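You operate a simulated robot arm through the tools that you are given. There is no shell and no other tool. Be economical: measure what you need, move in short steps, check, and stop when the job is done.

The job below is to be done with a simulated two-armed robot. You get a single attempt, and the scene is never put back.

## Task
Hold the capped sample, pull its cap off and smooth its scratched rim.
Fine: cap down on the steel stand; stand the sample in the wooden block's first pocket; use the fine pad and put it back; the other samples stay. Set down upright: early shift sample, fine pad. What is to be rubbed or washed off counts as gone when no trace of it is left.

Only the result counts: the job must be done as asked and must still hold three seconds after the hand-in. Knocking over, shifting, dropping, spilling or breaking anything else fails it. A push-on lid holds only when it is set on centred and level and pressed home; a screw cap is set on level and turned clockwise until tight.

## Robot
Two 7-joint arms with two-finger parallel grippers on one trunk, on a base that drives. Base frame: it is fixed to the floor where the robot stands at the start and does not move with it; the origin is under the middle of the robot, x ahead of it, y to its left, z up. Lengths are in mm, angles in rad, forces in N, time in s.
The left shoulder is at the start at [20, 170, 978], the right one opposite. With the tool pointing down near the work surface each hand reaches from about 200 to 680 mm from the robot's upright axis, wherever it stands, measured 20 degrees to its own side. Places, roughly: blue end cap (6x6x5 cm) [500, 0, 800]; first pocket of the wooden block [1000, -200, 700]; top of the steel stand [700, -100, 700]. Payload 3.8 kg a hand.
The tool frame of a hand sits at the grasp point between the pads (the TCP): z along the fingers, y along the line on which they close. The tips reach 30 mm beyond it. Largest opening 110 mm; finger width 20, thickness 10; the body of the gripper, 48 by 112 mm, starts 55 mm behind the TCP.
Orientation is that of the tool frame in the base frame, as a unit quaternion [x, y, z, w]. With the fingers straight down and closing along the base's y, the tool's x points along the base's -x, its y along +y and its z along -z.

## Interface
- The arms move only by the tool jog_arm. It takes "left_series", "right_series" or both (then of equal length, played together; a hand with none holds still); each is a list of rows, each a list of 3 entries, a list of its own where there are three numbers: the shift along the tool's x, y, z in units of 25 mm (1.0 is 25 mm), then the turn, a rotation vector about the tool's x, y, z in units of 4 degrees (1.0 is 4 degrees), then the gripper command, from -1 (shut) to 1 (fully open), values between in proportion. In form: [[[dx, dy, dz], [ax, ay, az], hand], ...]. A call has 1 to 8 rows; each row shifts and turns the commanded pose from where the row before left it, along the tool's axes as they then stand. A call with a number of a shift or a turn outside -1 to 1 is refused whole. Each row takes 0.2 s and may step no farther than 50 mm and 0.15 rad from the row before; otherwise, or with a gripper value out of range, the whole call is refused. Where a pose cannot be reached the arm comes as near as it can. A force on the tool above 40 N (or 10 N above the force at the start of the call, whichever is more), or a blocked arm, ends the call early, and 0.2 s more pass. The fingers move at their own pace (about 72 mm/s each) and stop on an object; they squeeze with about 39 N. The grip force told is the motor's: it shows also when the fingers shut on nothing. Time passes only in rows, and 0.2 s behind the last, so rows that do not move let the fingers close. It gives the time, the measured TCP pose, the force on the tool (base axes), the opening and the grip force at its end, in the units of the frame above (readings bear some noise), with the torque about the TCP (base axes, N m) and any sound that the robot's microphone picked up.
- Cameras (640 x 400 px; columns grow to the right, rows downward): "scene" is now at [109, -3.5, 1138.6]; the picture's right is [-0.06, -1.00, 0.00], its down [-0.49, 0.03, -0.87] and it looks along [0.87, -0.05, -0.49] (base axes); focal length 214 px, centre (320, 200). "left" rides on the left gripper at [72, -17, -103] in its tool frame; the picture's right is [0.23, 0.97, 0.00], its down [-0.76, 0.18, -0.62] and it looks along [-0.61, 0.14, 0.78] (tool axes); focal length 222 px, centre (320, 200). "right" rides on the right gripper at [72, 17, -103] in its tool frame; the picture's right is [-0.23, 0.97, 0.00], its down [-0.76, -0.18, -0.62] and it looks along [-0.61, -0.14, 0.78] (tool axes); focal length 222 px, centre (320, 200).
- get_image(camera): a new picture of that camera. No time passes.
- raise_lower(by): slides the trunk up (or, below 0, down) by that many mm; the arms and the scene camera ride with it, the base frame stays. It gives what a move gives, with no picture.
- base_move(legs): drives the robot by 1 to 6 legs, each [ahead, turn to the left] in mm and rad, along the robot's own axes; the way and the turn of a leg run together, so that a leg with both is an arc; at most 1500 mm and 3.142 rad a leg. The arms and the cameras ride along, it lands a little off, and it stops where it bumps. It gives what a move gives.
- head_to(pan, tilt): turns the head with the scene camera to pan (to the left, within 1.396 rad either way) and tilt (down, from -0.506 to 1.204), counted from straight ahead of the robot. It gives what a move gives.
- locate(camera, pixels): for up to 12 pixels [column, row] of the newest picture of that camera ("zoom" is the newest enlarged one), the place [x, y, z] in the base frame of the surface seen there, good to about 3 mm. No time passes.
- enlarge(camera, box): a new picture of the part [left, top, right, bottom] of that camera's present view, enlarged. No time passes.
- finish_job(): hands the job in; it is judged then, once.

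Go step by step. Measure first, check grasps and placings, and put right what went wrong. The budget is 80 turns and 58 pictures, counting those below and the enlarged ones. Unless the task says otherwise, let go and move clear before handing in, and close with one line.

The tools are called after ">>>" as name(argument=value, ...) on one line, values as JSON. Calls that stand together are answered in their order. jog_arm: Moves the arms, as the interface text tells. Its arguments: {"type":"object","properties":{"left_series":{"type":"array","items":{"type":"array"}},"right_series":{"type":"array","items":{"type":"array"}}},"required":[]} The other tools are called the same way: raise_lower (by) slides the trunk up or down; base_move (legs) drives the base; head_to (pan, tilt) turns the head that bears the scene camera; get_image (camera) takes a picture; locate (camera, pixels) gives the place of the surface under pixels of a picture; enlarge (camera, box) takes an enlarged picture of a part of a camera's view; finish_job () hands the job in.

At the start:

```text
t: 0.0
left_tcp_pos: [468.2, 131.2, 1137.7]
left_tcp_rot: [-0.001, 1.0, 0.0, 0.0]
left_contact_force: [-0.1, -0.1, 0.8]
left_wrist_torque: [-0.02, -0.03, 0.01]
left_gripper_width: 109.8
left_finger_force: 0.1
right_tcp_pos: [510.1, -254.8, 1051.3]
right_tcp_rot: [0.0, 1.0, 0.0, 0.0]
right_contact_force: [0.6, 0.0, 0.9]
right_wrist_torque: [-0.02, 0.01, -0.01]
right_gripper_width: 109.8
right_finger_force: 0.1
trunk travel left (down, up): [-75.0, 495.0]
robot x, y, heading: [0.2, -2.6, 0.001]
head pan, tilt: [-0.063, 0.515]
```

scene: 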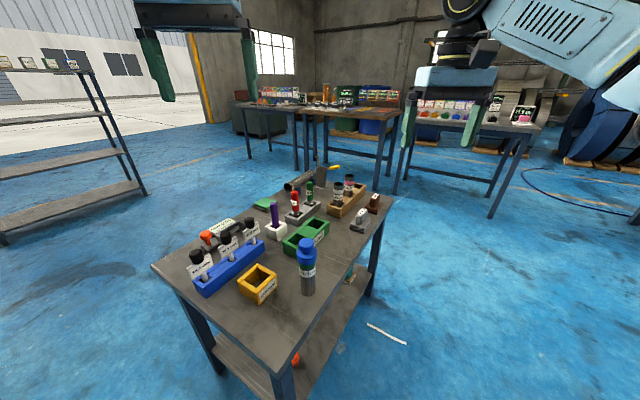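
right: 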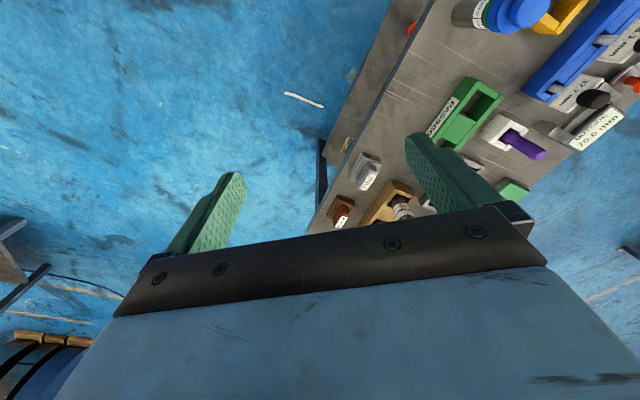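
left: 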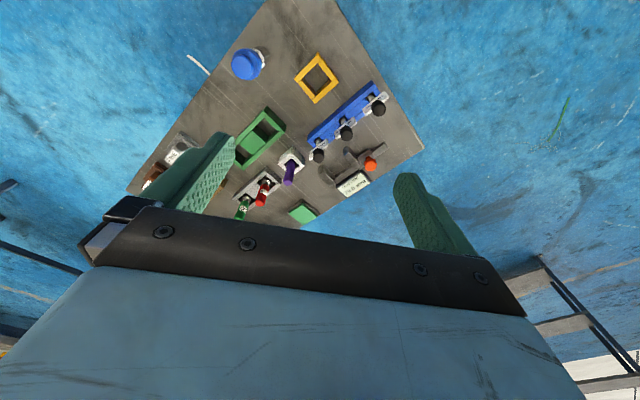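

The scene shows a table with a blue-capped sample near (307,265), a wooden block near (347,195), grey stand near (300,215) and two small pads near (360,218) and (375,203). I'll zoom in on these.

>>> enlarge(camera="scene", box=[250, 160, 410, 260])

>>> enlarge(camera="scene", box=[170, 210, 330, 310])

>>> locate(camera="scene", pixels=[[307, 243], [307, 290], [360, 218], [375, 203], [338, 190], [349, 182], [330, 205], [335, 300], [300, 215], [275, 205], [262, 203], [390, 200]])

```text
4.00 times, centred on (330, 210) of scene
```

zoom: 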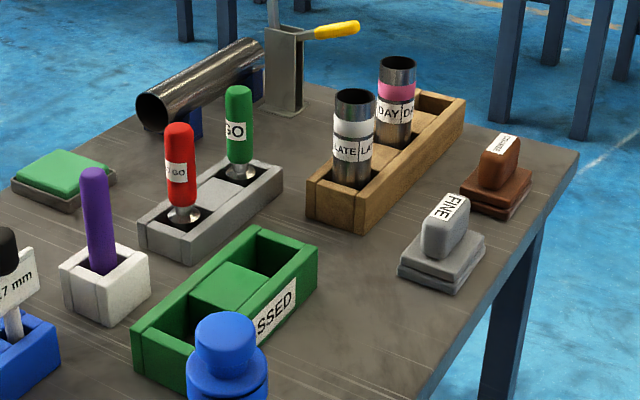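

```text
4.00 times, centred on (250, 260) of scene
```

zoom: 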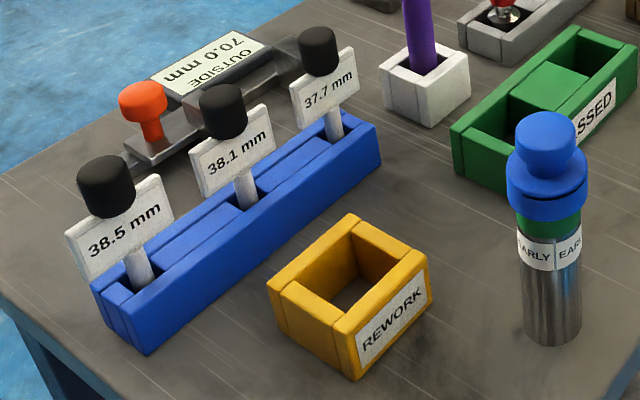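

```text
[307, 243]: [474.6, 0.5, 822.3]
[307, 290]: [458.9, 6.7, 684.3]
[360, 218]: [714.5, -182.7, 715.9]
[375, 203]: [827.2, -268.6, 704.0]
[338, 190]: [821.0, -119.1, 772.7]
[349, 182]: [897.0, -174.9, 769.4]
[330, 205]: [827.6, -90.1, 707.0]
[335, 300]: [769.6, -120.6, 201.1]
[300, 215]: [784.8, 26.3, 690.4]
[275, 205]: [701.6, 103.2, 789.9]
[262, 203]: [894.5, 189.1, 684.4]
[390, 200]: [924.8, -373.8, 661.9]
```

The EARLY capped sample is at about (475,0); the wooden block holds LATE and DAY. I can't identify the steel stand yet, so I'll zoom further and probe heights.

>>> enlarge(camera="scene", box=[305, 165, 401, 225])

>>> locate(camera="zoom", pixels=[[170, 230], [310, 60], [330, 170], [200, 170], [345, 110], [385, 335], [460, 255], [270, 350], [170, 290], [420, 40], [200, 80], [355, 345]])

>>> enlarge(camera="right", box=[320, 0, 640, 200])

```text
6.67 times, centred on (353, 195) of scene
```

zoom: 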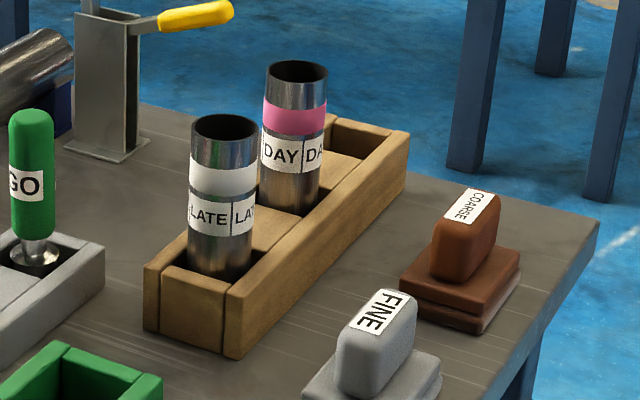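

```text
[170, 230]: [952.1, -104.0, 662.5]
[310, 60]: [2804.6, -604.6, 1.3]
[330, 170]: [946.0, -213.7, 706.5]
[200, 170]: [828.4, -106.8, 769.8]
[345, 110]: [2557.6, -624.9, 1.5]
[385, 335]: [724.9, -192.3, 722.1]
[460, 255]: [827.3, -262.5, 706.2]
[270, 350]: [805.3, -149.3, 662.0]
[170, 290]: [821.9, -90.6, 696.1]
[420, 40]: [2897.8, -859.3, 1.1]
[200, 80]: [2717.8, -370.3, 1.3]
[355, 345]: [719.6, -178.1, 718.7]
```

```text
2.00 times, centred on (480, 100) of right
```

zoom: 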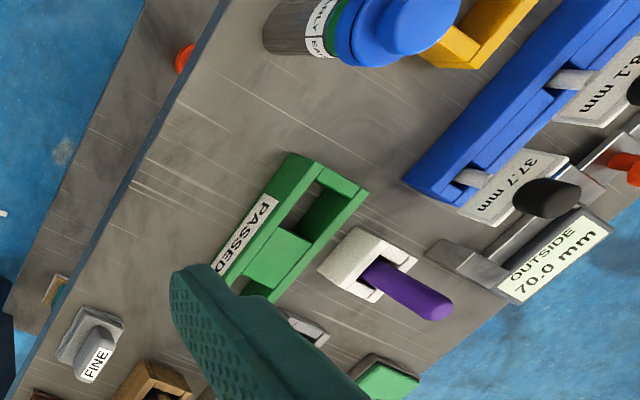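

No item is obvious at (700,-100). I'll look at the left camera's view and the clamp area too.

>>> enlarge(camera="left", box=[120, 60, 440, 260])

>>> enlarge(camera="scene", box=[240, 160, 352, 230])

>>> locate(camera="zoom", pixels=[[485, 50], [300, 115], [450, 120], [350, 210], [345, 270], [440, 320], [520, 280], [580, 350], [70, 250], [230, 340], [460, 60], [400, 50]])

```text
2.00 times, centred on (280, 160) of left
```

zoom: 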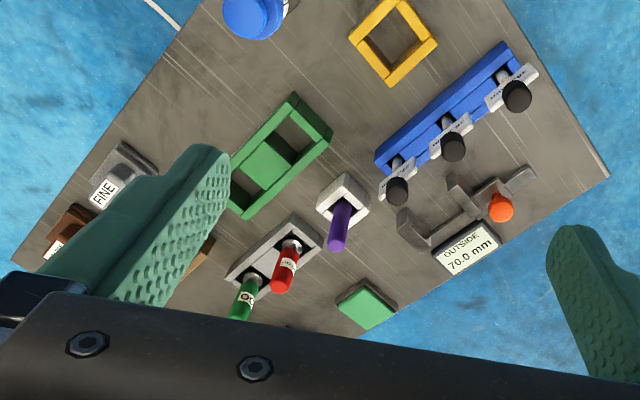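

```text
5.71 times, centred on (296, 195) of scene
```

zoom: 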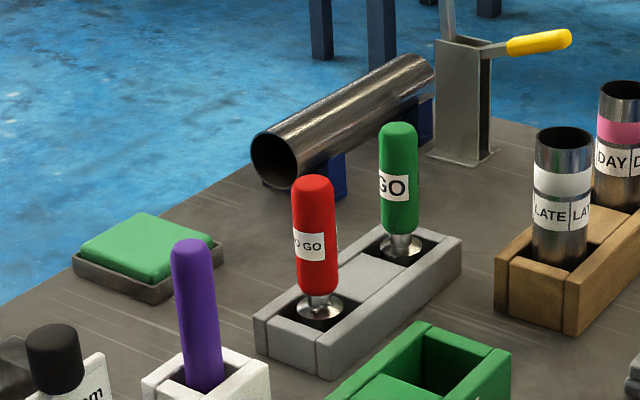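

```text
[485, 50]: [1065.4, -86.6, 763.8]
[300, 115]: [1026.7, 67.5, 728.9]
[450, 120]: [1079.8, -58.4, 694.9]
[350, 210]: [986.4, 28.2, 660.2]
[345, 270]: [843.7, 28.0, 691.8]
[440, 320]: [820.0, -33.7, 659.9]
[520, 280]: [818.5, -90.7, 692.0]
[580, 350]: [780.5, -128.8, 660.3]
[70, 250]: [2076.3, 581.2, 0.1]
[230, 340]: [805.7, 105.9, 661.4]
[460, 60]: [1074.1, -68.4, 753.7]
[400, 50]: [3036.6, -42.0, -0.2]
```

I need a higher viewpoint to see past the objects, so I'll raise the trunk and tilt the head down.

>>> raise_lower(by=350)

>>> head_to(pan=-0.1, tilt=0.85)

>>> get_image(camera="scene")

>>> get_image(camera="right")

```text
t: 3.4
left_tcp_pos: [469.5, 130.8, 1487.9]
left_tcp_rot: [0.0, 1.0, 0.0, 0.0]
left_contact_force: [0.6, -0.3, 0.1]
left_wrist_torque: [0.01, 0.03, -0.02]
left_gripper_width: 109.8
left_finger_force: 0.1
right_tcp_pos: [510.5, -255.2, 1400.9]
right_tcp_rot: [0.0, 1.0, 0.0, 0.0]
right_contact_force: [0.2, 0.2, 0.0]
right_wrist_torque: [0.0, -0.02, 0.0]
right_gripper_width: 110.0
right_finger_force: 0.1
trunk travel left (down, up): [-425.0, 145.0]
robot x, y, heading: [-1.8, -0.6, 0.001]
head pan, tilt: [-0.063, 0.515]
```

```text
t: 4.2
left_tcp_pos: [469.7, 131.0, 1487.4]
left_tcp_rot: [-0.001, 1.0, -0.001, 0.0]
left_contact_force: [0.2, -1.4, 1.3]
left_wrist_torque: [0.01, 0.03, -0.01]
left_gripper_width: 110.0
left_finger_force: 0.0
right_tcp_pos: [509.7, -256.4, 1400.7]
right_tcp_rot: [0.0, 1.0, -0.001, 0.0]
right_contact_force: [-0.3, 0.5, 0.5]
right_wrist_torque: [0.01, -0.03, -0.03]
right_gripper_width: 110.2
right_finger_force: 0.0
trunk travel left (down, up): [-425.0, 145.0]
robot x, y, heading: [0.1, -1.5, 0.001]
head pan, tilt: [-0.099, 0.85]
```

```text
48 pictures are left
```

scene: 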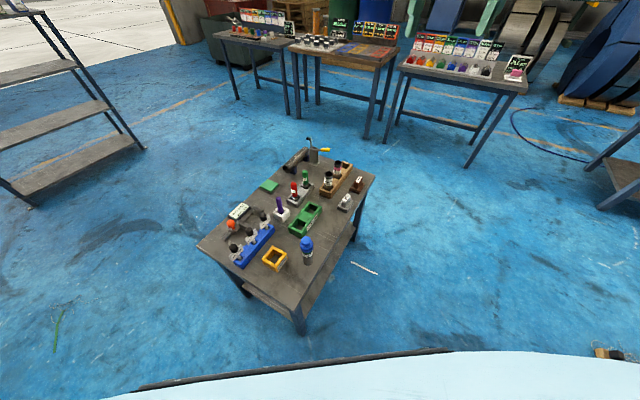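

```text
47 pictures are left
```

right: 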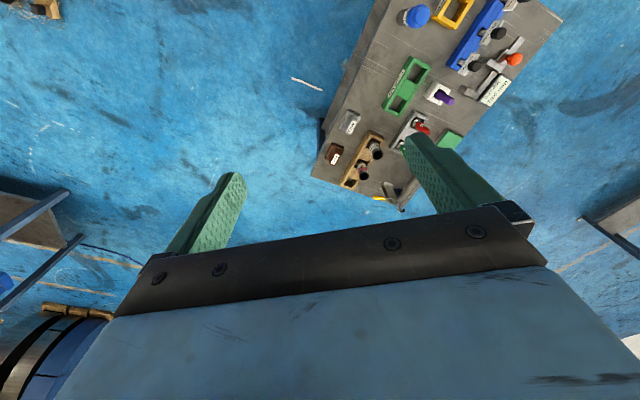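

>>> enlarge(camera="right", box=[300, 70, 480, 215])

>>> locate(camera="right", pixels=[[350, 122], [334, 152], [360, 172], [372, 149], [349, 183], [417, 122], [404, 87], [392, 109], [391, 190], [417, 16], [408, 132], [365, 160]])

>>> enlarge(camera="scene", box=[250, 130, 410, 260])

```text
2.76 times, centred on (390, 142) of right
```

zoom: 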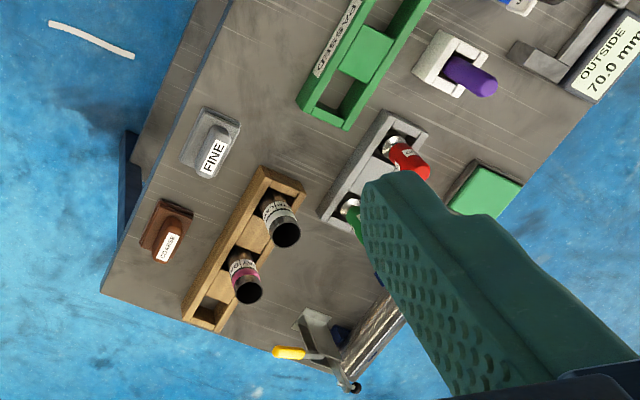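

```text
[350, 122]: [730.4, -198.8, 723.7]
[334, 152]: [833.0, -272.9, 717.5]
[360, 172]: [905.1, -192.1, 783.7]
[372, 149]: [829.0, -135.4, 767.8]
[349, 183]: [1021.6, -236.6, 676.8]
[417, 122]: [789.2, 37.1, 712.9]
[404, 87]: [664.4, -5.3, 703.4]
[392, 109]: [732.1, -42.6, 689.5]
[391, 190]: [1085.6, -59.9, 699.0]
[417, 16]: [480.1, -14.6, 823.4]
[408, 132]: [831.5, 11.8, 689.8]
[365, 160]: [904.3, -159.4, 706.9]
```

```text
3.08 times, centred on (330, 195) of scene
```

zoom: 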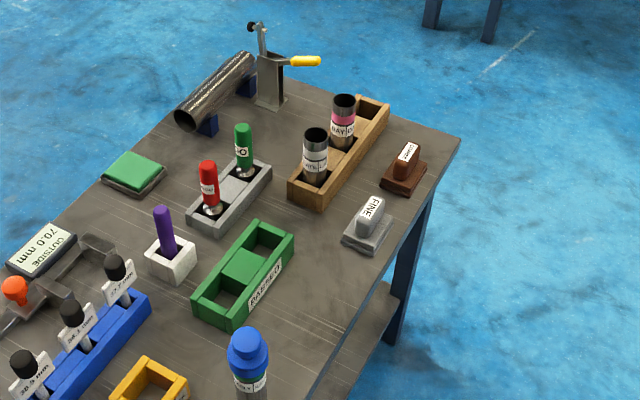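

The empty pocket is at the far end of the wooden block, about (1010,-235). "Steel stand" may be the steel-topped bench itself, so I'll measure its corners.

>>> locate(camera="zoom", pixels=[[457, 140], [315, 375], [240, 100], [45, 218], [340, 280], [395, 260], [280, 300], [240, 300], [385, 225], [360, 245]])

>>> locate(camera="scene", pixels=[[373, 176], [300, 308], [199, 243], [220, 270], [240, 288], [285, 160], [255, 190], [358, 235], [290, 312], [320, 260]])

>>> enlarge(camera="scene", box=[190, 200, 390, 325])

```text
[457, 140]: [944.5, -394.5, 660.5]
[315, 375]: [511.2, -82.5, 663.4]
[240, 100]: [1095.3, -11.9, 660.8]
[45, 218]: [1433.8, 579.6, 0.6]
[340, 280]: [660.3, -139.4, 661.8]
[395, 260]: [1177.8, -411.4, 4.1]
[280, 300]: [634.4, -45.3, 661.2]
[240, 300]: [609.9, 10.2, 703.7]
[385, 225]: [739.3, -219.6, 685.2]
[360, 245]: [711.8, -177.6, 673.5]
```

```text
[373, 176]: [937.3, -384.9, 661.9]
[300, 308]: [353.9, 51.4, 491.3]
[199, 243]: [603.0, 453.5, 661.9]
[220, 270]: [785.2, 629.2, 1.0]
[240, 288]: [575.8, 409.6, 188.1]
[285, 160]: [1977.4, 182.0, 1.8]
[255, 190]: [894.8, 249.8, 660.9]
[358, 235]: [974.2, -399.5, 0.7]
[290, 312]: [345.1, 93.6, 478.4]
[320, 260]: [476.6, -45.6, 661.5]
```

```text
3.20 times, centred on (290, 262) of scene
```

zoom: 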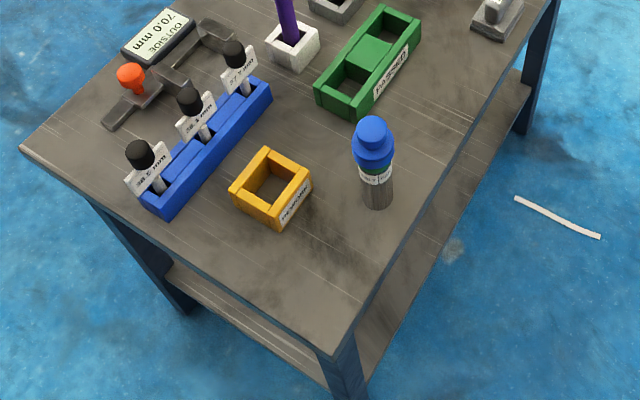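

The bench top (z≈661) has a bare steel surface, and the hinted point (700,-100,700) falls on a free spot of it. I'll therefore treat the bench as the steel stand. Working from its long side suits everything, so I'll drive to about (440,-510) facing the bench.

>>> base_move(legs=[[0, -0.859], [673, 0], [0, 1.805]])

>>> head_to(pan=0.0, tilt=1.0)

>>> raise_lower(by=-200)

>>> get_image(camera="scene")

```text
t: 14.5
left_tcp_pos: [605.2, -52.6, 1488.2]
left_tcp_rot: [-0.455, 0.89, 0.0, 0.0]
left_contact_force: [-0.3, -0.9, 0.4]
left_wrist_torque: [0.0, 0.02, 0.02]
left_gripper_width: 110.2
left_finger_force: 0.1
right_tcp_pos: [944.6, -247.9, 1401.1]
right_tcp_rot: [-0.454, 0.891, 0.0, 0.0]
right_contact_force: [0.5, -0.5, 0.2]
right_wrist_torque: [-0.02, 0.02, 0.03]
right_gripper_width: 109.8
right_finger_force: 0.1
trunk travel left (down, up): [-425.0, 145.0]
robot x, y, heading: [437.5, -510.2, 0.946]
head pan, tilt: [-0.099, 0.85]
```

```text
t: 15.2
left_tcp_pos: [607.1, -53.8, 1486.4]
left_tcp_rot: [-0.456, 0.89, 0.0, 0.0]
left_contact_force: [-0.2, -0.1, -0.3]
left_wrist_torque: [-0.01, 0.03, 0.0]
left_gripper_width: 110.2
left_finger_force: 0.0
right_tcp_pos: [943.7, -247.1, 1402.4]
right_tcp_rot: [-0.455, 0.891, 0.0, 0.0]
right_contact_force: [0.3, 0.0, 0.0]
right_wrist_torque: [-0.02, 0.02, -0.03]
right_gripper_width: 110.1
right_finger_force: 0.0
trunk travel left (down, up): [-425.0, 145.0]
robot x, y, heading: [438.2, -509.4, 0.939]
head pan, tilt: [0.0, 1.0]
```

```text
t: 17.4
left_tcp_pos: [606.4, -55.2, 1287.0]
left_tcp_rot: [-0.454, 0.891, -0.001, 0.0]
left_contact_force: [0.0, -0.7, 0.4]
left_wrist_torque: [-0.03, -0.02, 0.01]
left_gripper_width: 110.1
left_finger_force: 0.0
right_tcp_pos: [943.1, -247.2, 1201.7]
right_tcp_rot: [-0.454, 0.891, 0.001, 0.0]
right_contact_force: [0.5, -0.1, 0.1]
right_wrist_torque: [0.03, 0.03, 0.02]
right_gripper_width: 110.1
right_finger_force: 0.1
trunk travel left (down, up): [-225.0, 345.0]
robot x, y, heading: [440.4, -511.0, 0.939]
head pan, tilt: [0.0, 1.0]
```

```text
43 pictures are left
```

scene: 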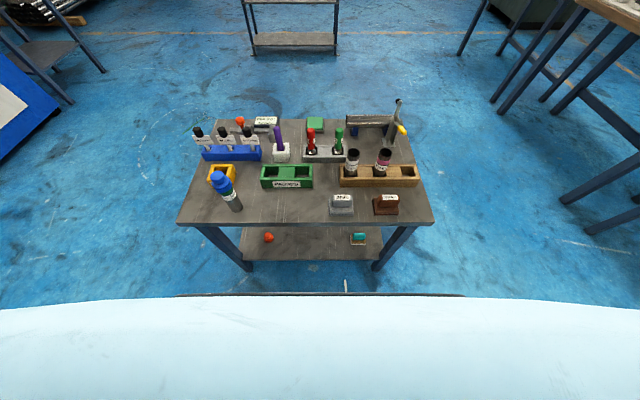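

From here everything on the bench is in front of the robot; the sample is at (228,190). I'll zoom in and measure it, the FINE pad and the pocket.

>>> enlarge(camera="scene", box=[185, 140, 281, 230])

>>> locate(camera="zoom", pixels=[[210, 220], [255, 230], [270, 290], [340, 450], [355, 460], [235, 310], [330, 330], [300, 370], [335, 385], [366, 410], [170, 200], [350, 465]])

>>> enlarge(camera="scene", box=[310, 140, 430, 220])

>>> locate(camera="zoom", pixels=[[155, 285], [180, 280], [165, 330], [110, 365], [220, 375], [170, 385], [545, 165], [520, 185], [572, 185], [530, 140], [130, 290], [205, 290]])

```text
4.44 times, centred on (233, 185) of scene
```

zoom: 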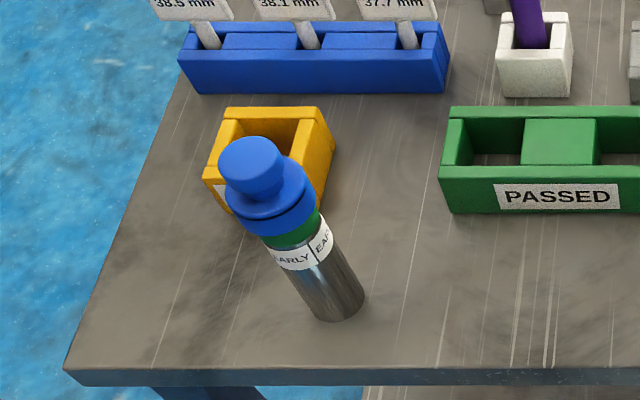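

```text
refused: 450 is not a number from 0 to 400
```

```text
5.00 times, centred on (370, 180) of scene
```

zoom: 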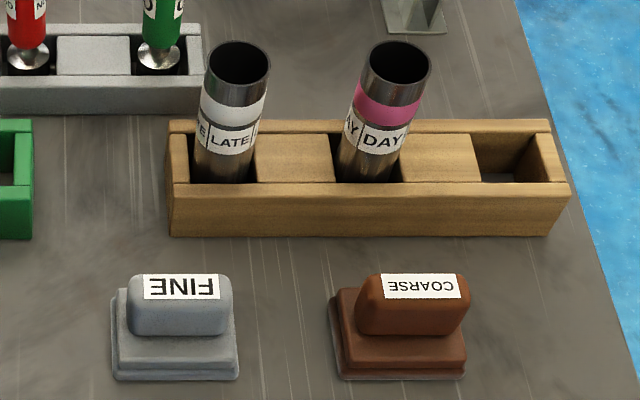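

```text
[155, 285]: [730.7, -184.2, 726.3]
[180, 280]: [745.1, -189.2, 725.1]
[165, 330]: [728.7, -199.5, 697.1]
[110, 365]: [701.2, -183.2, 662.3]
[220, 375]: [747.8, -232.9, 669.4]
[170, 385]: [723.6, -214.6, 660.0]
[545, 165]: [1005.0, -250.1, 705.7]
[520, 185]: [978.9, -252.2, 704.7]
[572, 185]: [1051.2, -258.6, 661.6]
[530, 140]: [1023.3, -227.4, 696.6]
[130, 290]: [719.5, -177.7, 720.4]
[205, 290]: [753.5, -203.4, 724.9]
```

I'll locate the sample points via scene pixels (cap top about (217,175), tube bottom about (236,211)).

>>> locate(camera="scene", pixels=[[216.5, 174], [219, 180], [222, 190], [228.3, 193.6], [221.5, 187], [228, 204], [235.5, 202], [240, 207], [234, 209], [215, 172.5], [228, 199], [224, 195]])

>>> get_image(camera="left")

```text
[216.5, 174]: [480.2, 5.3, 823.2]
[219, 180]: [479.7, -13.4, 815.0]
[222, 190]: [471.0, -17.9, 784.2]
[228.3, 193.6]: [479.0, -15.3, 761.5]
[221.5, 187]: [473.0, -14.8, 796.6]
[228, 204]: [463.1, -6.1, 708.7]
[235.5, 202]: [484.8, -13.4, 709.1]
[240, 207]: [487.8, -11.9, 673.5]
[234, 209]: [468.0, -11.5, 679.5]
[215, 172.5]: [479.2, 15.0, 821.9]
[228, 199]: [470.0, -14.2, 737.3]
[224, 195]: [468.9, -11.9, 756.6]
```

```text
40 pictures are left
```

left: 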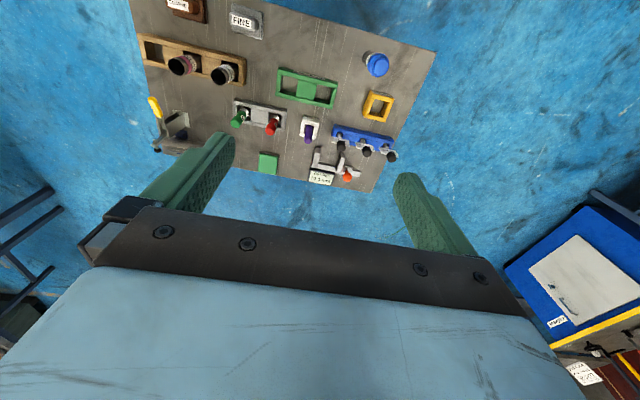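

Sample axis ≈ (478,5), cap z≈773–823, tube ≈40 mm wide. I'll lower the trunk and prepare the left hand for a nearly horizontal grasp of the tube at z≈712, starting by retracting it to the left.

>>> raise_lower(by=-200)

>>> jog_arm(left_series=[[[0.7, 0.7, 0.7], [0, 0, 0], 1], [[0.7, 0.7, 0.7], [0, 0, 0], 1], [[0.7, 0.7, 0.7], [0, 0, 0], 1], [[0.7, 0.7, 0.7], [0, 0, 0], 1], [[0.7, 0.7, 0.7], [0, 0, 0], 1], [[0.7, 0.7, 0.7], [0, 0, 0], 1], [[0.7, 0.7, 0.7], [0, 0, 0], 1], [[0.7, 0.7, 0.7], [0, 0, 0], 1]])

>>> jog_arm(left_series=[[[0, 0, 0], [0, -1, 0], 1], [[0, 0, 0], [0, -1, 0], 1], [[0, 0, 0], [0, -1, 0], 1], [[0, 0, 0], [0, -1, 0], 1], [[0, 0, 0], [0, -1, 0], 1], [[0, 0, 0], [0, -1, 0], 1], [[0, 0, 0], [0, -1, 0], 1], [[0, 0, 0], [0, -1, 0], 1]])

```text
t: 19.6
left_tcp_pos: [605.6, -54.1, 1087.6]
left_tcp_rot: [-0.454, 0.891, 0.0, 0.0]
left_contact_force: [-0.5, 0.3, -0.3]
left_wrist_torque: [0.02, -0.01, -0.03]
left_gripper_width: 110.1
left_finger_force: 0.0
right_tcp_pos: [943.3, -247.3, 1001.0]
right_tcp_rot: [-0.454, 0.891, 0.0, -0.001]
right_contact_force: [0.0, -0.4, -0.5]
right_wrist_torque: [-0.01, 0.0, 0.03]
right_gripper_width: 110.0
right_finger_force: 0.1
trunk travel left (down, up): [-25.0, 545.0]
robot x, y, heading: [437.7, -504.3, 0.942]
head pan, tilt: [0.0, 1.0]
```

```text
t: 21.4
left_tcp_pos: [410.5, -85.6, 947.8]
left_tcp_rot: [-0.455, 0.89, -0.001, 0.0]
left_contact_force: [-0.4, -0.5, 0.2]
left_wrist_torque: [0.0, 0.02, 0.0]
left_gripper_width: 110.0
left_finger_force: 0.0
right_tcp_pos: [943.6, -246.5, 1001.0]
right_tcp_rot: [-0.453, 0.891, 0.0, 0.0]
right_contact_force: [-0.1, 0.4, 0.3]
right_wrist_torque: [0.01, 0.01, -0.01]
right_gripper_width: 109.9
right_finger_force: 0.1
trunk travel left (down, up): [-25.0, 545.0]
robot x, y, heading: [438.3, -508.7, 0.942]
head pan, tilt: [0.0, 1.0]
```

```text
t: 23.2
left_tcp_pos: [411.8, -84.7, 948.4]
left_tcp_rot: [-0.436, 0.856, 0.126, 0.247]
left_contact_force: [-0.1, 0.2, 0.6]
left_wrist_torque: [0.03, -0.03, 0.0]
left_gripper_width: 110.0
left_finger_force: 0.1
right_tcp_pos: [944.0, -247.6, 1000.9]
right_tcp_rot: [-0.455, 0.891, 0.001, 0.0]
right_contact_force: [-0.1, 0.3, -0.4]
right_wrist_torque: [-0.04, -0.02, 0.03]
right_gripper_width: 109.8
right_finger_force: 0.1
trunk travel left (down, up): [-25.0, 545.0]
robot x, y, heading: [436.6, -511.0, 0.946]
head pan, tilt: [0.0, 1.0]
```

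Rotation works and the hand is laterally aligned with the sample. Continue pitching to 70°, then lower to about z=755.

>>> jog_arm(left_series=[[[0, 0, 0], [0, -1, 0], 1], [[0, 0, 0], [0, -1, 0], 1], [[0, 0, 0], [0, -1, 0], 1], [[0, 0, 0], [0, -1, 0], 1], [[0, 0, 0], [0, -1, 0], 1], [[0, 0, 0], [0, -1, 0], 1], [[0, 0, 0], [0, -1, 0], 1], [[0, 0, 0], [0, -1, 0], 1]])

>>> jog_arm(left_series=[[[0, 0, 0], [0, -1, 0], 1], [[0, 0, 0], [0, -0.5, 0], 1], [[0.94, 0, 0.34], [0, 0, 0], 1], [[0.94, 0, 0.34], [0, 0, 0], 1], [[0.94, 0, 0.34], [0, 0, 0], 1], [[0.94, 0, 0.34], [0, 0, 0], 1], [[0.94, 0, 0.34], [0, 0, 0], 1], [[0.94, 0, 0.34], [0, 0, 0], 1]])

>>> get_image(camera="scene")

>>> get_image(camera="left")

```text
t: 25.0
left_tcp_pos: [435.1, -31.2, 995.5]
left_tcp_rot: [-0.385, 0.755, 0.241, 0.473]
left_contact_force: [-0.2, -0.2, 0.6]
left_wrist_torque: [0.02, 0.0, 0.0]
left_gripper_width: 109.9
left_finger_force: 0.1
left hand out of reach, approached as far as the arm can: row 3, 4, 5, 6, 7, 8
right_tcp_pos: [944.3, -247.2, 1002.0]
right_tcp_rot: [-0.454, 0.891, 0.0, 0.0]
right_contact_force: [0.2, 0.4, -0.1]
right_wrist_torque: [0.0, -0.01, 0.02]
right_gripper_width: 110.1
right_finger_force: 0.1
trunk travel left (down, up): [-25.0, 545.0]
robot x, y, heading: [435.0, -511.1, 0.94]
head pan, tilt: [0.0, 1.0]
```

```text
t: 26.8
left_tcp_pos: [456.1, 21.4, 872.4]
left_tcp_rot: [-0.372, 0.73, 0.26, 0.511]
left_contact_force: [0.7, 0.1, 0.7]
left_wrist_torque: [-0.02, 0.0, 0.0]
left_gripper_width: 110.0
left_finger_force: 0.1
left hand out of reach, approached as far as the arm can: row 1, 2, 3, 4, 5, 6, 7
right_tcp_pos: [943.0, -247.9, 1002.0]
right_tcp_rot: [-0.454, 0.891, 0.0, 0.0]
right_contact_force: [-0.1, 0.3, 0.9]
right_wrist_torque: [0.0, 0.02, 0.01]
right_gripper_width: 110.1
right_finger_force: 0.1
trunk travel left (down, up): [-25.0, 545.0]
robot x, y, heading: [439.7, -510.8, 0.944]
head pan, tilt: [0.0, 1.0]
```

```text
39 pictures are left
```

scene: 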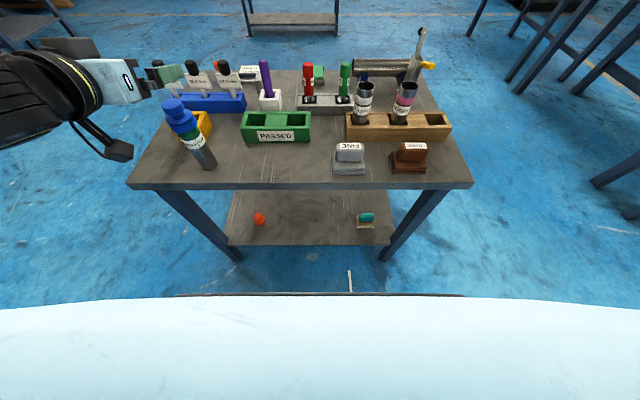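

```text
38 pictures are left
```

left: 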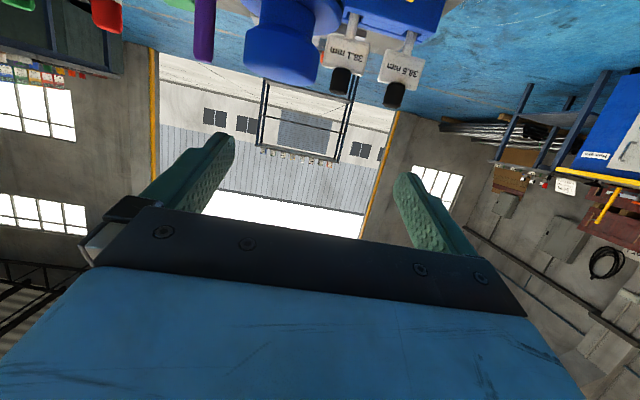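

The arm is too folded at this distance: the hand was pushed forward to (456,21,872). Backing the robot up by 180 mm will make a horizontal reach comfortable.

>>> base_move(legs=[[-180, 0]])

>>> jog_arm(left_series=[[[0, 0, 0], [0, 0, 0], 1]])

```text
t: 28.3
left_tcp_pos: [349.7, -125.5, 872.9]
left_tcp_rot: [-0.372, 0.73, 0.261, 0.511]
left_contact_force: [-0.2, 0.4, 0.0]
left_wrist_torque: [0.01, 0.0, -0.02]
left_gripper_width: 109.8
left_finger_force: 0.0
right_tcp_pos: [837.8, -391.8, 1001.0]
right_tcp_rot: [-0.455, 0.891, 0.0, 0.0]
right_contact_force: [-0.2, -0.3, -0.6]
right_wrist_torque: [0.02, -0.03, 0.0]
right_gripper_width: 110.2
right_finger_force: 0.0
trunk travel left (down, up): [-25.0, 545.0]
robot x, y, heading: [329.0, -655.8, 0.942]
head pan, tilt: [0.0, 1.0]
```

```text
t: 28.7
left_tcp_pos: [351.2, -124.9, 872.9]
left_tcp_rot: [-0.372, 0.73, 0.261, 0.511]
left_contact_force: [-1.0, 0.1, 0.3]
left_wrist_torque: [-0.01, -0.05, -0.04]
left_gripper_width: 110.1
left_finger_force: 0.0
right_tcp_pos: [838.2, -391.9, 1001.3]
right_tcp_rot: [-0.454, 0.891, 0.0, -0.001]
right_contact_force: [-0.4, -0.2, -0.3]
right_wrist_torque: [-0.01, 0.03, 0.0]
right_gripper_width: 109.9
right_finger_force: 0.0
trunk travel left (down, up): [-25.0, 545.0]
robot x, y, heading: [334.2, -654.8, 0.946]
head pan, tilt: [0.0, 1.0]
```

The hand is now free to move: 180 mm short of the sample, 27 mm to its left and 160 mm high. I'll move to a pre-grasp position 113 mm short of it.

>>> jog_arm(left_series=[[[0.72, -0.216, 0.83], [0, 0, 0], 1], [[0.72, -0.216, 0.83], [0, 0, 0], 1], [[0.72, -0.216, 0.83], [0, 0, 0], 1], [[0.72, -0.216, 0.83], [0, 0, 0], 1], [[0.72, -0.216, 0.83], [0, 0, 0], 1]])

>>> get_image(camera="left")

>>> get_image(camera="scene")

```text
t: 29.9
left_tcp_pos: [412.1, -85.2, 750.4]
left_tcp_rot: [-0.373, 0.729, 0.262, 0.511]
left_contact_force: [0.3, 0.1, -0.2]
left_wrist_torque: [0.03, -0.01, -0.03]
left_gripper_width: 110.2
left_finger_force: 0.0
right_tcp_pos: [837.7, -392.1, 1002.2]
right_tcp_rot: [-0.455, 0.891, 0.0, -0.001]
right_contact_force: [-0.4, -0.6, 0.0]
right_wrist_torque: [-0.01, -0.01, 0.03]
right_gripper_width: 110.0
right_finger_force: 0.0
trunk travel left (down, up): [-25.0, 545.0]
robot x, y, heading: [329.0, -653.3, 0.942]
head pan, tilt: [0.0, 1.0]
```

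```text
37 pictures are left
```

left: 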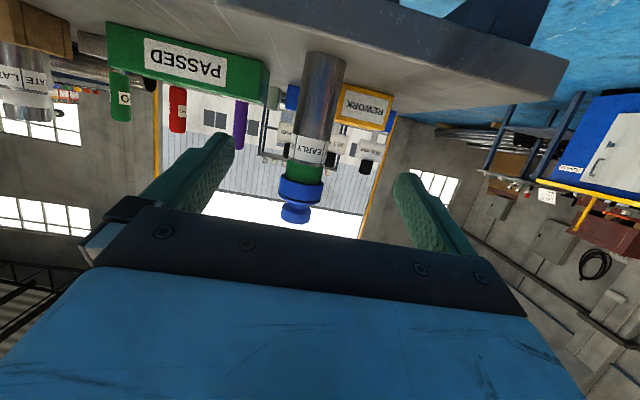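

```text
36 pictures are left
```

scene: 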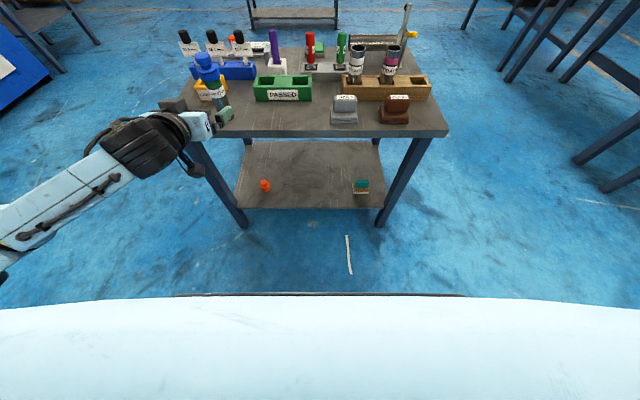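

The tube (px ≈ (320,100)) lies centred between the fingers. I'll measure it precisely.

>>> locate(camera="left", pixels=[[324, 60], [320, 100], [308, 150], [303, 172], [300, 188], [297, 212], [280, 188], [320, 190], [300, 110], [339, 110], [346, 80], [362, 105]])

>>> enlarge(camera="left", box=[230, 40, 390, 240])

```text
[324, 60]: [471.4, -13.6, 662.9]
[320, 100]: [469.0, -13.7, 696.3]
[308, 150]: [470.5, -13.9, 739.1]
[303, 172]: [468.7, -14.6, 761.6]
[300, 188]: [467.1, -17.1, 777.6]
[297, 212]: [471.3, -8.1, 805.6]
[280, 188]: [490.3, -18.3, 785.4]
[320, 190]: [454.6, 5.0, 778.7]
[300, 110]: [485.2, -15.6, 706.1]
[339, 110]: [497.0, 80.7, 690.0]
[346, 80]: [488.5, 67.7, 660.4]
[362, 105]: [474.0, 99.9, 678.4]
```

```text
2.00 times, centred on (310, 140) of left
```

zoom: 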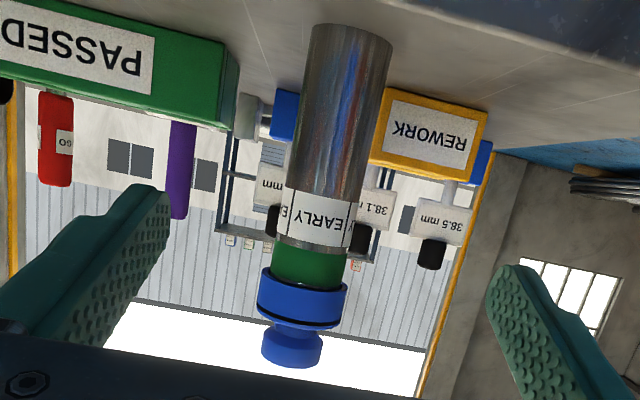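

Tube axis ≈ (481.5,3.5), radius ≈21. I'll advance 120 mm along the fingers with a 4.5 mm correction to the right, then close.

>>> jog_arm(left_series=[[[0, -0.036, 0.96], [0, 0, 0], 1], [[0, -0.036, 0.96], [0, 0, 0], 1], [[0, -0.036, 0.96], [0, 0, 0], 1], [[0, -0.036, 0.96], [0, 0, 0], 1], [[0, -0.036, 0.96], [0, 0, 0], 1]])

>>> get_image(camera="left")

```text
t: 31.1
left_tcp_pos: [483.4, 4.3, 710.8]
left_tcp_rot: [-0.373, 0.73, 0.261, 0.511]
left_contact_force: [0.2, -0.6, -0.2]
left_wrist_torque: [-0.02, 0.03, 0.04]
left_gripper_width: 110.0
left_finger_force: 0.0
right_tcp_pos: [838.2, -391.6, 1001.2]
right_tcp_rot: [-0.455, 0.891, 0.0, 0.0]
right_contact_force: [-0.6, 0.2, -0.5]
right_wrist_torque: [-0.01, 0.01, 0.0]
right_gripper_width: 110.1
right_finger_force: 0.0
trunk travel left (down, up): [-25.0, 545.0]
robot x, y, heading: [335.1, -658.9, 0.944]
head pan, tilt: [0.0, 1.0]
```

```text
34 pictures are left
```

left: 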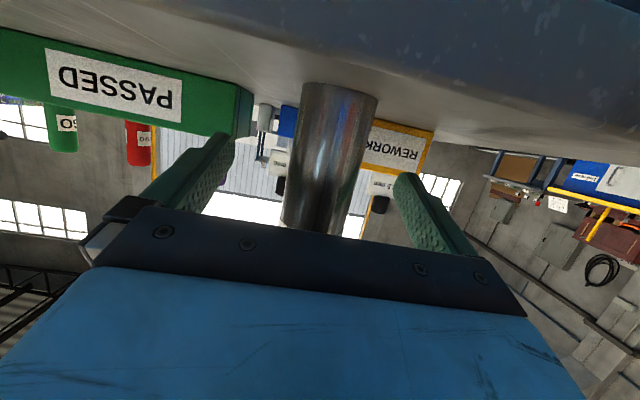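

The tube stands between the fingers; closing now.

>>> jog_arm(left_series=[[[0, 0, 0], [0, 0, 0], -1], [[0, 0, 0], [0, 0, 0], -1], [[0, 0, 0], [0, 0, 0], -1], [[0, 0, 0], [0, 0, 0], -1], [[0, 0, 0], [0, 0, 0], -1]])

>>> jog_arm(left_series=[[[-0.94, 0, -0.34], [0, 0, 0], -1], [[-0.94, 0, -0.34], [0, 0, 0], -1], [[-0.94, 0, -0.34], [0, 0, 0], -1]])

>>> get_image(camera="scene")

```text
t: 32.3
left_tcp_pos: [482.0, 3.3, 709.6]
left_tcp_rot: [-0.372, 0.729, 0.261, 0.511]
left_contact_force: [-0.7, -0.9, -0.4]
left_wrist_torque: [-0.04, -0.12, 0.03]
left_gripper_width: 36.9
left_finger_force: 39.0
right_tcp_pos: [838.6, -392.4, 1001.2]
right_tcp_rot: [-0.455, 0.89, 0.0, 0.001]
right_contact_force: [-1.0, 0.2, -0.7]
right_wrist_torque: [0.0, 0.02, 0.03]
right_gripper_width: 110.3
right_finger_force: 0.1
trunk travel left (down, up): [-25.0, 545.0]
robot x, y, heading: [330.8, -657.2, 0.943]
head pan, tilt: [0.0, 1.0]
```

```text
t: 33.1
left_tcp_pos: [482.5, 2.6, 785.1]
left_tcp_rot: [-0.373, 0.729, 0.261, 0.511]
left_contact_force: [1.0, 0.0, -2.1]
left_wrist_torque: [0.16, 0.28, -0.02]
left_gripper_width: 36.4
left_finger_force: 39.1
right_tcp_pos: [838.1, -391.8, 1001.2]
right_tcp_rot: [-0.455, 0.89, 0.001, 0.0]
right_contact_force: [-0.2, -0.1, 0.5]
right_wrist_torque: [-0.01, 0.02, 0.02]
right_gripper_width: 110.2
right_finger_force: 0.1
trunk travel left (down, up): [-25.0, 545.0]
robot x, y, heading: [334.4, -658.4, 0.945]
head pan, tilt: [0.0, 1.0]
```

```text
33 pictures are left
```

scene: 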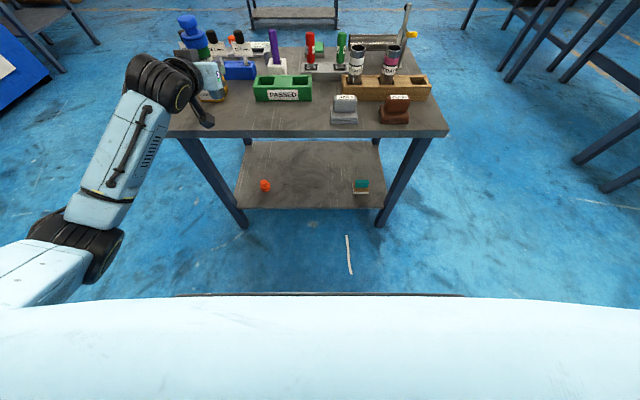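

The tube is gripped (37 mm) and lifted cleanly. I'll bring it up and toward the middle, so that the right hand can reach the cap.

>>> jog_arm(left_series=[[[-0.94, -0.5, -0.34], [0, 0, 0], -1], [[-0.94, -1, -0.34], [0, 0, 0], -1], [[0, -1, 0], [0, 0, 0], -1], [[0, -1, 0], [0, 0, 0], -1], [[0, -1, 0], [0, 0, 0], -1], [[0, -1, 0], [0, 0, 0], -1], [[0, -1, 0], [0, 0, 0], -1], [[0, -0.5, 0], [0, 0, 0], -1]])

>>> get_image(camera="scene")

>>> get_image(camera="right")

```text
t: 34.9
left_tcp_pos: [623.9, -99.6, 836.5]
left_tcp_rot: [-0.372, 0.729, 0.261, 0.511]
left_contact_force: [-0.8, -0.1, -2.2]
left_wrist_torque: [0.11, 0.21, 0.01]
left_gripper_width: 36.4
left_finger_force: 38.9
right_tcp_pos: [838.7, -391.9, 1000.8]
right_tcp_rot: [-0.455, 0.891, 0.0, 0.0]
right_contact_force: [0.3, 0.9, 0.7]
right_wrist_torque: [-0.03, -0.04, -0.03]
right_gripper_width: 110.0
right_finger_force: 0.2
trunk travel left (down, up): [-25.0, 545.0]
robot x, y, heading: [329.2, -658.8, 0.941]
head pan, tilt: [0.0, 1.0]
```

```text
32 pictures are left
```

scene: 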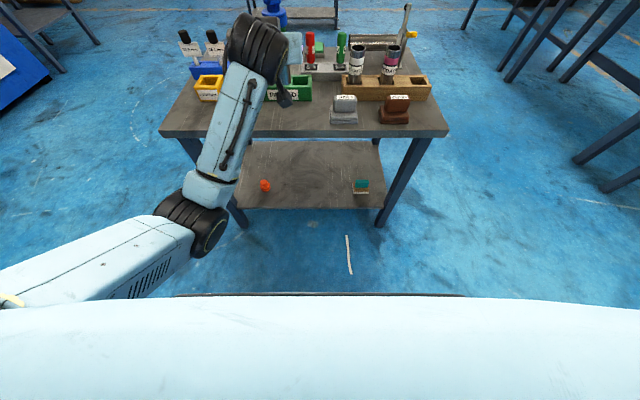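

```text
31 pictures are left
```

right: 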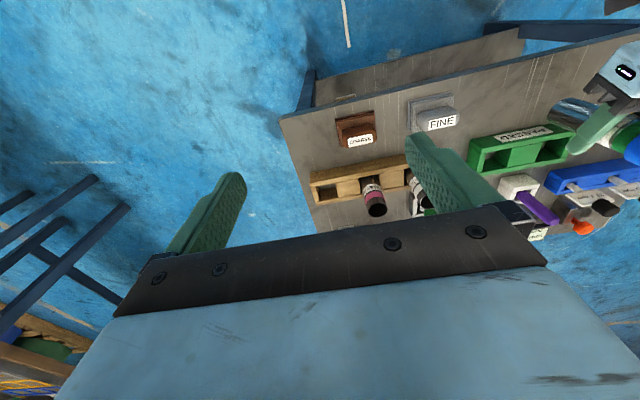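

I'll move the right hand part of the way toward the cap at a safe height (about z=1030) and look.

>>> jog_arm(right_series=[[[-0.4, 0.95, -0.15], [0, 0, 0], 1], [[-0.4, 0.95, -0.15], [0, 0, 0], 1], [[-0.4, 0.95, -0.15], [0, 0, 0], 1], [[-0.4, 0.95, -0.15], [0, 0, 0], 1], [[-0.4, 0.95, -0.15], [0, 0, 0], 1], [[-0.4, 0.95, -0.15], [0, 0, 0], 1], [[-0.4, 0.95, -0.15], [0, 0, 0], 1], [[-0.4, 0.95, -0.15], [0, 0, 0], 1]])

>>> get_image(camera="right")

```text
t: 36.7
left_tcp_pos: [623.9, -99.8, 836.0]
left_tcp_rot: [-0.372, 0.73, 0.26, 0.511]
left_contact_force: [-1.2, 0.8, -2.4]
left_wrist_torque: [0.0, -0.02, -0.02]
left_gripper_width: 36.8
left_finger_force: 39.2
right_tcp_pos: [707.1, -251.9, 1020.4]
right_tcp_rot: [-0.454, 0.891, -0.001, 0.001]
right_contact_force: [-0.2, -0.5, 0.7]
right_wrist_torque: [-0.03, 0.01, 0.01]
right_gripper_width: 110.0
right_finger_force: 0.1
right hand out of reach, approached as far as the arm can: row 6, 7, 8
trunk travel left (down, up): [-25.0, 545.0]
robot x, y, heading: [332.0, -656.2, 0.943]
head pan, tilt: [0.0, 1.0]
```

```text
30 pictures are left
```

right: 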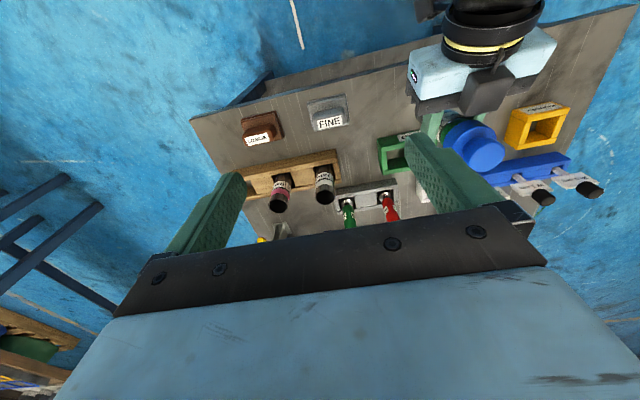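

The right hand is at its reach limit at that height. I'll bring the sample lower, closer and further to the right, then realign the right hand over it.

>>> jog_arm(left_series=[[[0.64, -0.56, -0.45], [0, 0, 0], -1], [[0.64, -0.56, -0.45], [0, 0, 0], -1], [[0.64, -0.56, -0.45], [0, 0, 0], -1], [[0.64, -0.56, -0.45], [0, 0, 0], -1], [[0.64, -0.56, -0.45], [0, 0, 0], -1]])

>>> get_image(camera="right")

```text
t: 37.9
left_tcp_pos: [634.2, -207.1, 780.1]
left_tcp_rot: [-0.373, 0.729, 0.261, 0.511]
left_contact_force: [-0.3, 0.0, -2.2]
left_wrist_torque: [0.01, 0.03, -0.04]
left_gripper_width: 36.5
left_finger_force: 38.5
right_tcp_pos: [707.5, -252.7, 1020.3]
right_tcp_rot: [-0.455, 0.891, 0.0, -0.001]
right_contact_force: [0.0, -0.6, 0.3]
right_wrist_torque: [0.01, 0.01, 0.01]
right_gripper_width: 110.2
right_finger_force: 0.2
trunk travel left (down, up): [-25.0, 545.0]
robot x, y, heading: [331.6, -654.4, 0.941]
head pan, tilt: [0.0, 1.0]
```

```text
29 pictures are left
```

right: 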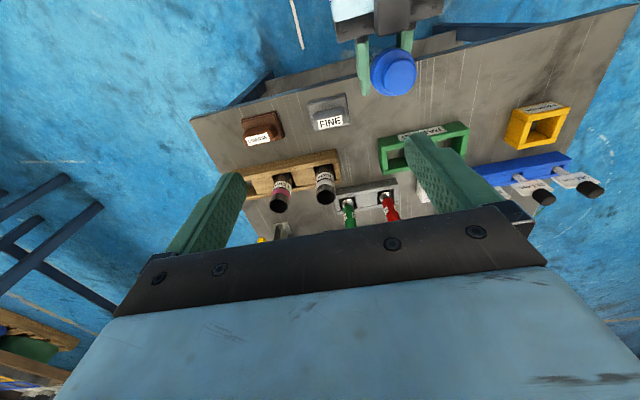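

The cap is now plainly visible at (395,72). I'll measure it and take a close-up.

>>> locate(camera="right", pixels=[[400, 76], [386, 76], [413, 76], [400, 65], [400, 88], [375, 72], [392, 54], [380, 90]])

>>> enlarge(camera="right", box=[340, 20, 460, 120])

```text
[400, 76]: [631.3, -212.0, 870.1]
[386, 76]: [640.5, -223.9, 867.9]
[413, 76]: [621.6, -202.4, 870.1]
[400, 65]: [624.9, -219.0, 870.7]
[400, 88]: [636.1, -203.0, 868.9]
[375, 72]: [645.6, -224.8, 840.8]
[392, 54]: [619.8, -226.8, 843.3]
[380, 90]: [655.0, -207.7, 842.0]
```

```text
4.00 times, centred on (400, 70) of right
```

zoom: 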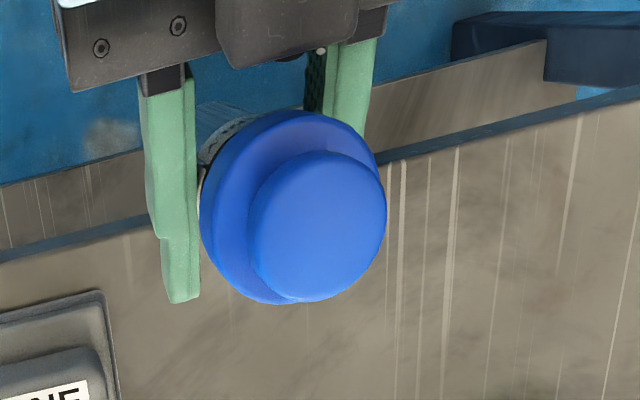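

Knob top is at z=870, lower than expected (≈894), so the tube may have slipped or tilted in the left grip. I'll check with the left camera.

>>> get_image(camera="left")

>>> locate(camera="left", pixels=[[340, 90], [330, 130], [325, 170], [320, 205], [315, 90], [365, 90]])

```text
27 pictures are left
```

left: 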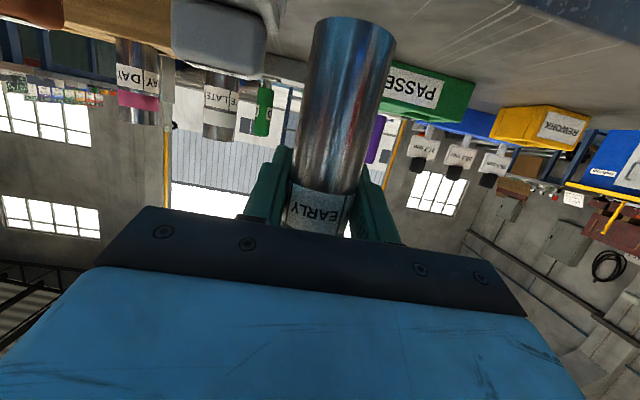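

```text
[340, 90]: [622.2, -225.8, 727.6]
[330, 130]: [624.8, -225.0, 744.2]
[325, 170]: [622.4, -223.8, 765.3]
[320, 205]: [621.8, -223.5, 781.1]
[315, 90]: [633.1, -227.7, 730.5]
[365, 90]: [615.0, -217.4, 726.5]
```

The label is now level with the fingers, so the tube slipped about 23 mm down. I'll check whether it is still creeping before acting.

>>> jog_arm(left_series=[[[0, 0, 0], [0, 0, 0], -1], [[0, 0, 0], [0, 0, 0], -1], [[0, 0, 0], [0, 0, 0], -1], [[0, 0, 0], [0, 0, 0], -1]])

>>> get_image(camera="right")

>>> locate(camera="right", pixels=[[400, 76], [386, 76], [413, 76], [400, 65], [400, 88], [375, 72]])

```text
t: 38.9
left_tcp_pos: [633.2, -206.0, 780.7]
left_tcp_rot: [-0.373, 0.729, 0.262, 0.511]
left_contact_force: [0.3, -0.9, -1.7]
left_wrist_torque: [0.02, -0.02, -0.01]
left_gripper_width: 36.1
left_finger_force: 38.8
right_tcp_pos: [709.0, -251.9, 1020.4]
right_tcp_rot: [-0.455, 0.89, -0.001, 0.0]
right_contact_force: [-1.2, 0.0, -0.5]
right_wrist_torque: [-0.01, 0.01, 0.0]
right_gripper_width: 109.9
right_finger_force: 0.0
trunk travel left (down, up): [-25.0, 545.0]
robot x, y, heading: [333.2, -652.3, 0.947]
head pan, tilt: [0.0, 1.0]
```

```text
26 pictures are left
```

right: 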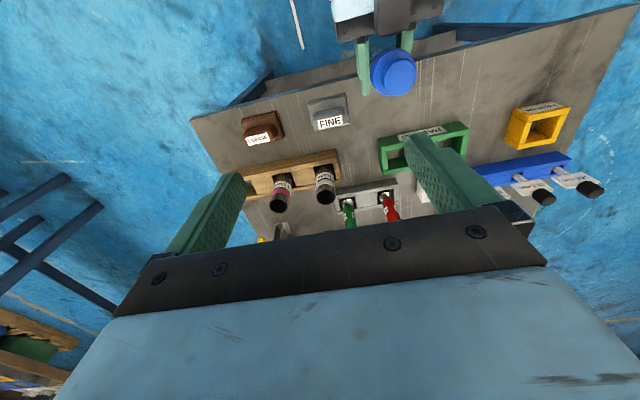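

```text
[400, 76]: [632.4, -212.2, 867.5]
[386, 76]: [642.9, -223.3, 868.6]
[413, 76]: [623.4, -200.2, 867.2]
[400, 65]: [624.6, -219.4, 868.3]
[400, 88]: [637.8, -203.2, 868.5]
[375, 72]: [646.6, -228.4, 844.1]
```

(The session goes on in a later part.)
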